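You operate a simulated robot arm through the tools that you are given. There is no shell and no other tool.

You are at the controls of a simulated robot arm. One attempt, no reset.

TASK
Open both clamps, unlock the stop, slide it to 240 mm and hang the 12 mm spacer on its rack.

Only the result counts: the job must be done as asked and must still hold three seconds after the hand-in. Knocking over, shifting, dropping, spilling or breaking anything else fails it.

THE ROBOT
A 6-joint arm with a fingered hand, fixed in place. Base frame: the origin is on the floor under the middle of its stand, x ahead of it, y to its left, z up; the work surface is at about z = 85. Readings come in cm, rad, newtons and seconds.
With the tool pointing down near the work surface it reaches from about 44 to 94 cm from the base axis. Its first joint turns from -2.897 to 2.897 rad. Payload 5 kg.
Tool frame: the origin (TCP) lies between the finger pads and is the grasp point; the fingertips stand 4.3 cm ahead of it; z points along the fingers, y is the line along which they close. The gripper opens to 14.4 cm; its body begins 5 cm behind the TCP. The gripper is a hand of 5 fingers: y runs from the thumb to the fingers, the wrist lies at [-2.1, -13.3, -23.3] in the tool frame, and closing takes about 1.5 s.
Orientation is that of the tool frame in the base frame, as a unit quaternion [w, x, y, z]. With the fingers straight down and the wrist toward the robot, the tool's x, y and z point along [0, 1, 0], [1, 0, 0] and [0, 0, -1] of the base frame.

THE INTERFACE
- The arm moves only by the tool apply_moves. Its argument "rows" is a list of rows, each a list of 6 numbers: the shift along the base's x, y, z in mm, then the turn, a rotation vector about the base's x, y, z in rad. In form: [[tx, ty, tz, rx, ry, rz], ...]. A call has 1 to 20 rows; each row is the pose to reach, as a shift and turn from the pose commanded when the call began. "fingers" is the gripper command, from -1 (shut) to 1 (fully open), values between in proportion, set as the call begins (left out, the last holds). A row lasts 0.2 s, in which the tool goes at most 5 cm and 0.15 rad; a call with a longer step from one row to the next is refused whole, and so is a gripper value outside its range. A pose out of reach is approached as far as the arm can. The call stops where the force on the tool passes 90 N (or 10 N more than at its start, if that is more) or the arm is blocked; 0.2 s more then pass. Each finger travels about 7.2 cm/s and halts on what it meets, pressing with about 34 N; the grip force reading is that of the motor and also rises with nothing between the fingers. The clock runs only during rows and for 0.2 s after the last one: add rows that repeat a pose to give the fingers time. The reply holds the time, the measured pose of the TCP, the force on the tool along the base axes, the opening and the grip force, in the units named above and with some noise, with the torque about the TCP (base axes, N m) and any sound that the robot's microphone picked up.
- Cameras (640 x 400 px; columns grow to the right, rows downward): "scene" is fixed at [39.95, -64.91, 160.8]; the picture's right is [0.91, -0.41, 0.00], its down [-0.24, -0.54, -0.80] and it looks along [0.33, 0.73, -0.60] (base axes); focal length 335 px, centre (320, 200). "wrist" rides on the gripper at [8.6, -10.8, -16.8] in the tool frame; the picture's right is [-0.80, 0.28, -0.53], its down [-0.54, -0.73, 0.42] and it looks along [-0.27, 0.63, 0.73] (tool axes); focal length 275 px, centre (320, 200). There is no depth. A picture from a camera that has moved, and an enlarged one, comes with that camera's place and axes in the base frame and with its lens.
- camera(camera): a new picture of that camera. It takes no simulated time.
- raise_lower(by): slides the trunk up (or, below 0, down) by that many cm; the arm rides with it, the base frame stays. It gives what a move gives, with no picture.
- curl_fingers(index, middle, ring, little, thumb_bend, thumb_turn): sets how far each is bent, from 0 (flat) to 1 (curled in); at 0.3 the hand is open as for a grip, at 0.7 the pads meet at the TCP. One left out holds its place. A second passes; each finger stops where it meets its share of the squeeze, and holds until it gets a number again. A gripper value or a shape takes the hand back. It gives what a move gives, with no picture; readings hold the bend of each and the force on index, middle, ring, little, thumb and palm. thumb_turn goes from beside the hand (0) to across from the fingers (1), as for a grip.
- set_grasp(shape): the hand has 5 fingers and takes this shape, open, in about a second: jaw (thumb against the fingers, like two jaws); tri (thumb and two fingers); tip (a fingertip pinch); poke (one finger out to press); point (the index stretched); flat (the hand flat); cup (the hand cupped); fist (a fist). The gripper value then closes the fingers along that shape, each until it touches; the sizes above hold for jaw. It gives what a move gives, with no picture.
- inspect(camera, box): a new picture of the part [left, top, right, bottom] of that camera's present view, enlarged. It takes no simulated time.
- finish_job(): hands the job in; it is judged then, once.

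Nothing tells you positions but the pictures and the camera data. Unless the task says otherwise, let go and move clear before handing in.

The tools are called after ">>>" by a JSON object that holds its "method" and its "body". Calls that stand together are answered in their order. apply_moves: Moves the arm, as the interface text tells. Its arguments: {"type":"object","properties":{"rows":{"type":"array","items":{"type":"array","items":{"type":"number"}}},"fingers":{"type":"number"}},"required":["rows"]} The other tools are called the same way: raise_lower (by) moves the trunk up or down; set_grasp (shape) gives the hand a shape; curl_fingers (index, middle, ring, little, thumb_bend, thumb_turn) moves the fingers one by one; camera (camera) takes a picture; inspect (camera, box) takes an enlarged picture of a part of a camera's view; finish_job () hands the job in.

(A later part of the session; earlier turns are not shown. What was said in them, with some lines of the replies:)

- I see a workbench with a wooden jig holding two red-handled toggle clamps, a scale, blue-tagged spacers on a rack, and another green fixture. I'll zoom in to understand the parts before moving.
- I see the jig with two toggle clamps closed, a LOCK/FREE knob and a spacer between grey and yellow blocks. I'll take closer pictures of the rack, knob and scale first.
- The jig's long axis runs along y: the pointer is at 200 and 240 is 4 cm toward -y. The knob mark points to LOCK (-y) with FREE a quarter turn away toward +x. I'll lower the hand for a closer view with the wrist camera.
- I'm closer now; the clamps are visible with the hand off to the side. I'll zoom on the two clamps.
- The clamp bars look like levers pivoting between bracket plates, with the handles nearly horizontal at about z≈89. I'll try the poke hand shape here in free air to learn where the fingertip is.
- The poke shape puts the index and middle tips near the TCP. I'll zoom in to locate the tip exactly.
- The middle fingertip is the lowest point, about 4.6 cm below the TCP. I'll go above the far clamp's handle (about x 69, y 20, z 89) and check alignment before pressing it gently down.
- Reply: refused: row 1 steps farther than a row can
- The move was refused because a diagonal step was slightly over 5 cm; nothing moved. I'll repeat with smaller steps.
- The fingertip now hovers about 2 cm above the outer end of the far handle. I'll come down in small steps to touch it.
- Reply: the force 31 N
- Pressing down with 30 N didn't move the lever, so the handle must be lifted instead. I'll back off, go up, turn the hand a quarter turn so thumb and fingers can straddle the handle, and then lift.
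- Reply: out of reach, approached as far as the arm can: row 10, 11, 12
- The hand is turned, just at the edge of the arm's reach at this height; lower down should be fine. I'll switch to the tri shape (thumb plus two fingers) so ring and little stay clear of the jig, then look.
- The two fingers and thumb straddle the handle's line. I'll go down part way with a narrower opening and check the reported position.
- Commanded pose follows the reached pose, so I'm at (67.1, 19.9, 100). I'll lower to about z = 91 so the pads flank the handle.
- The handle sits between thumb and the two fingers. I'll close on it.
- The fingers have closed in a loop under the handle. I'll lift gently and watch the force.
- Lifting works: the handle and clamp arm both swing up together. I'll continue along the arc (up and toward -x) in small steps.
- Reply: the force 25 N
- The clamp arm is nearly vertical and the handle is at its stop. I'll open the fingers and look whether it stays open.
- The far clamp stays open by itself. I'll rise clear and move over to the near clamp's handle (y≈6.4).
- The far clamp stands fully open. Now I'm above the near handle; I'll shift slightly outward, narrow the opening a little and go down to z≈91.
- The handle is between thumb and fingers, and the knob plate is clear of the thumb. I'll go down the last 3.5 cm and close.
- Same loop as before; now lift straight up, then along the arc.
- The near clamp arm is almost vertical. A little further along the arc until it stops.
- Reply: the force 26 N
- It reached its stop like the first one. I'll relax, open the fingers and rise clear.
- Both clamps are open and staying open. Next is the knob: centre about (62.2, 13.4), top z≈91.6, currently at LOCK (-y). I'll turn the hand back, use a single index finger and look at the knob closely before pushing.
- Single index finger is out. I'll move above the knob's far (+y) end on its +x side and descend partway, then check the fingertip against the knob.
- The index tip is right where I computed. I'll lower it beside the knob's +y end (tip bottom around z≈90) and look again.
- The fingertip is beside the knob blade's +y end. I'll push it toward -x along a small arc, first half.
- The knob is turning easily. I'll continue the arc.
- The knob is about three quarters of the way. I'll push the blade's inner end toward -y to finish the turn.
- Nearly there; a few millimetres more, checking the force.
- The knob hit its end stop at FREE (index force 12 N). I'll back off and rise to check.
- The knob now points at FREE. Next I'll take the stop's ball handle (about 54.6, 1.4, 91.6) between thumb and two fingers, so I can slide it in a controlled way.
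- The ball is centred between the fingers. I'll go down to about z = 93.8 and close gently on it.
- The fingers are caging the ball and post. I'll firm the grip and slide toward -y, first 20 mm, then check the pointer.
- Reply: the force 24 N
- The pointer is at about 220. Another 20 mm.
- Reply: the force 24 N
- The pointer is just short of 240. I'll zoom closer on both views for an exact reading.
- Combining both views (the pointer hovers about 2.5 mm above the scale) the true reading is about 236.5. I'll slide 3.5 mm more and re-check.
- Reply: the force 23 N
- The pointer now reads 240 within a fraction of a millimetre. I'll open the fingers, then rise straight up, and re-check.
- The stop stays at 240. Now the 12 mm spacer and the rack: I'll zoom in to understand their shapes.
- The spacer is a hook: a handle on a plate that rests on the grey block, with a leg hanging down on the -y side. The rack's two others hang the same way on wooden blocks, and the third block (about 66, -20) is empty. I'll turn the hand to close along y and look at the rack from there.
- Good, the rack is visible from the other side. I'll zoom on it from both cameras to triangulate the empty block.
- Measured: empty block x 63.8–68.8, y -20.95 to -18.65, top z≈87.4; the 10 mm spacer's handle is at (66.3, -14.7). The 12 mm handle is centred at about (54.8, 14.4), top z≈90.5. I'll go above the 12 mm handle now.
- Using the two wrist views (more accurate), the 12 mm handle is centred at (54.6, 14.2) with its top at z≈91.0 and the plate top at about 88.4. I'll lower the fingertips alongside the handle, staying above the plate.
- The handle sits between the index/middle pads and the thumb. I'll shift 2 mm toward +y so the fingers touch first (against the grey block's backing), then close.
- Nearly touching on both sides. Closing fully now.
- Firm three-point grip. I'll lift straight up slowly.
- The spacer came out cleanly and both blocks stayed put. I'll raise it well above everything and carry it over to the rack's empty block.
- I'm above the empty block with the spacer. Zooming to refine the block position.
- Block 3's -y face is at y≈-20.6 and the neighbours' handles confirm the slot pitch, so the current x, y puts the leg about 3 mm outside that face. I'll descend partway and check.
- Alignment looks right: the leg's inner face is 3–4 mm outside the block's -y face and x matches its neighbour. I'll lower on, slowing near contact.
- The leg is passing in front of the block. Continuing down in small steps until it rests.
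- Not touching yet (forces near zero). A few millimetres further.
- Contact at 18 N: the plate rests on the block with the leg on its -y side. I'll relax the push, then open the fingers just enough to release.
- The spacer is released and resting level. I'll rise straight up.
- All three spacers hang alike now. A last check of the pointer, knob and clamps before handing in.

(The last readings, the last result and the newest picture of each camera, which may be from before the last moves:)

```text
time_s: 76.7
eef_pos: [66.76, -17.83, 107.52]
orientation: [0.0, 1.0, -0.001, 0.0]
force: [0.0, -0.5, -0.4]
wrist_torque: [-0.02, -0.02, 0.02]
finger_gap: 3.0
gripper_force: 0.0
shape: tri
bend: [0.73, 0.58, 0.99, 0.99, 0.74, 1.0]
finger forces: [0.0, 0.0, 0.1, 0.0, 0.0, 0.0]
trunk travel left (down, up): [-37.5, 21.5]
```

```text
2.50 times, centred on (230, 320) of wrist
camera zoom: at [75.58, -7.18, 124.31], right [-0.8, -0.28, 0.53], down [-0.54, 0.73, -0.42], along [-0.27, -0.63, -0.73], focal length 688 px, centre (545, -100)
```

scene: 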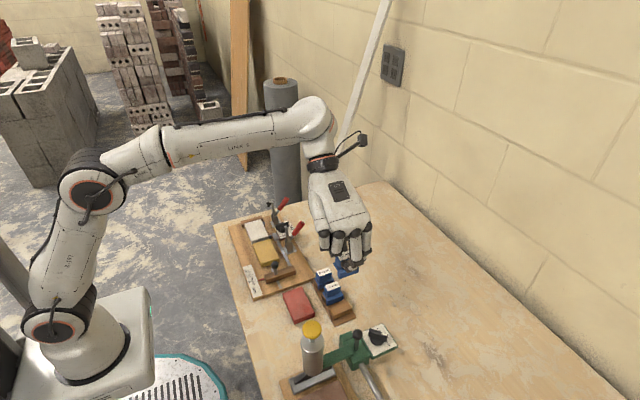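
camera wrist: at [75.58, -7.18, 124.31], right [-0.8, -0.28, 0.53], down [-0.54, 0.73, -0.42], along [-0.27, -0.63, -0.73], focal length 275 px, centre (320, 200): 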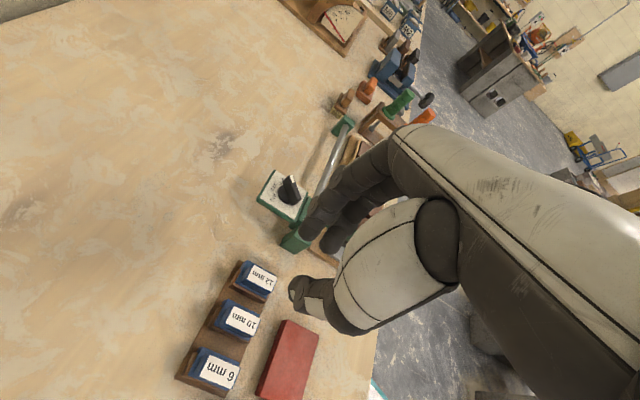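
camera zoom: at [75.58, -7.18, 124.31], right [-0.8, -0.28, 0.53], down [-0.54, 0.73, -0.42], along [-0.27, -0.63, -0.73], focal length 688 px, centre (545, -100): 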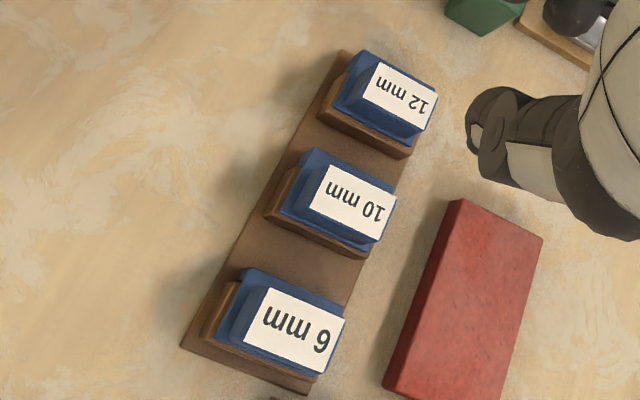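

Both clamps are open, the knob is at FREE and the pointer reads 240. The 12 mm spacer hangs on its rack block, nothing else has shifted, and the hand is clear. Handing in.

>>> {"method": "finish_job", "body": {}}

```text
The job is handed in.
```

The job is handed in. My last pictures showed everything as asked, but the hand-in gave no verdict.

- **Clamps:** both are open and stayed open on their own after I let go.
- **Stop:** the knob is turned from LOCK to FREE. The pointer reads about 239.8 mm from two camera views, give or take roughly half a millimetre. I left the knob at FREE.
- **Spacer:** the 12 mm spacer hangs on the third rack block, the same way round as the 6 mm and 10 mm ones.

The grey and yellow blocks and the other spacers looked unmoved, and the hand was clear of everything at hand-in.
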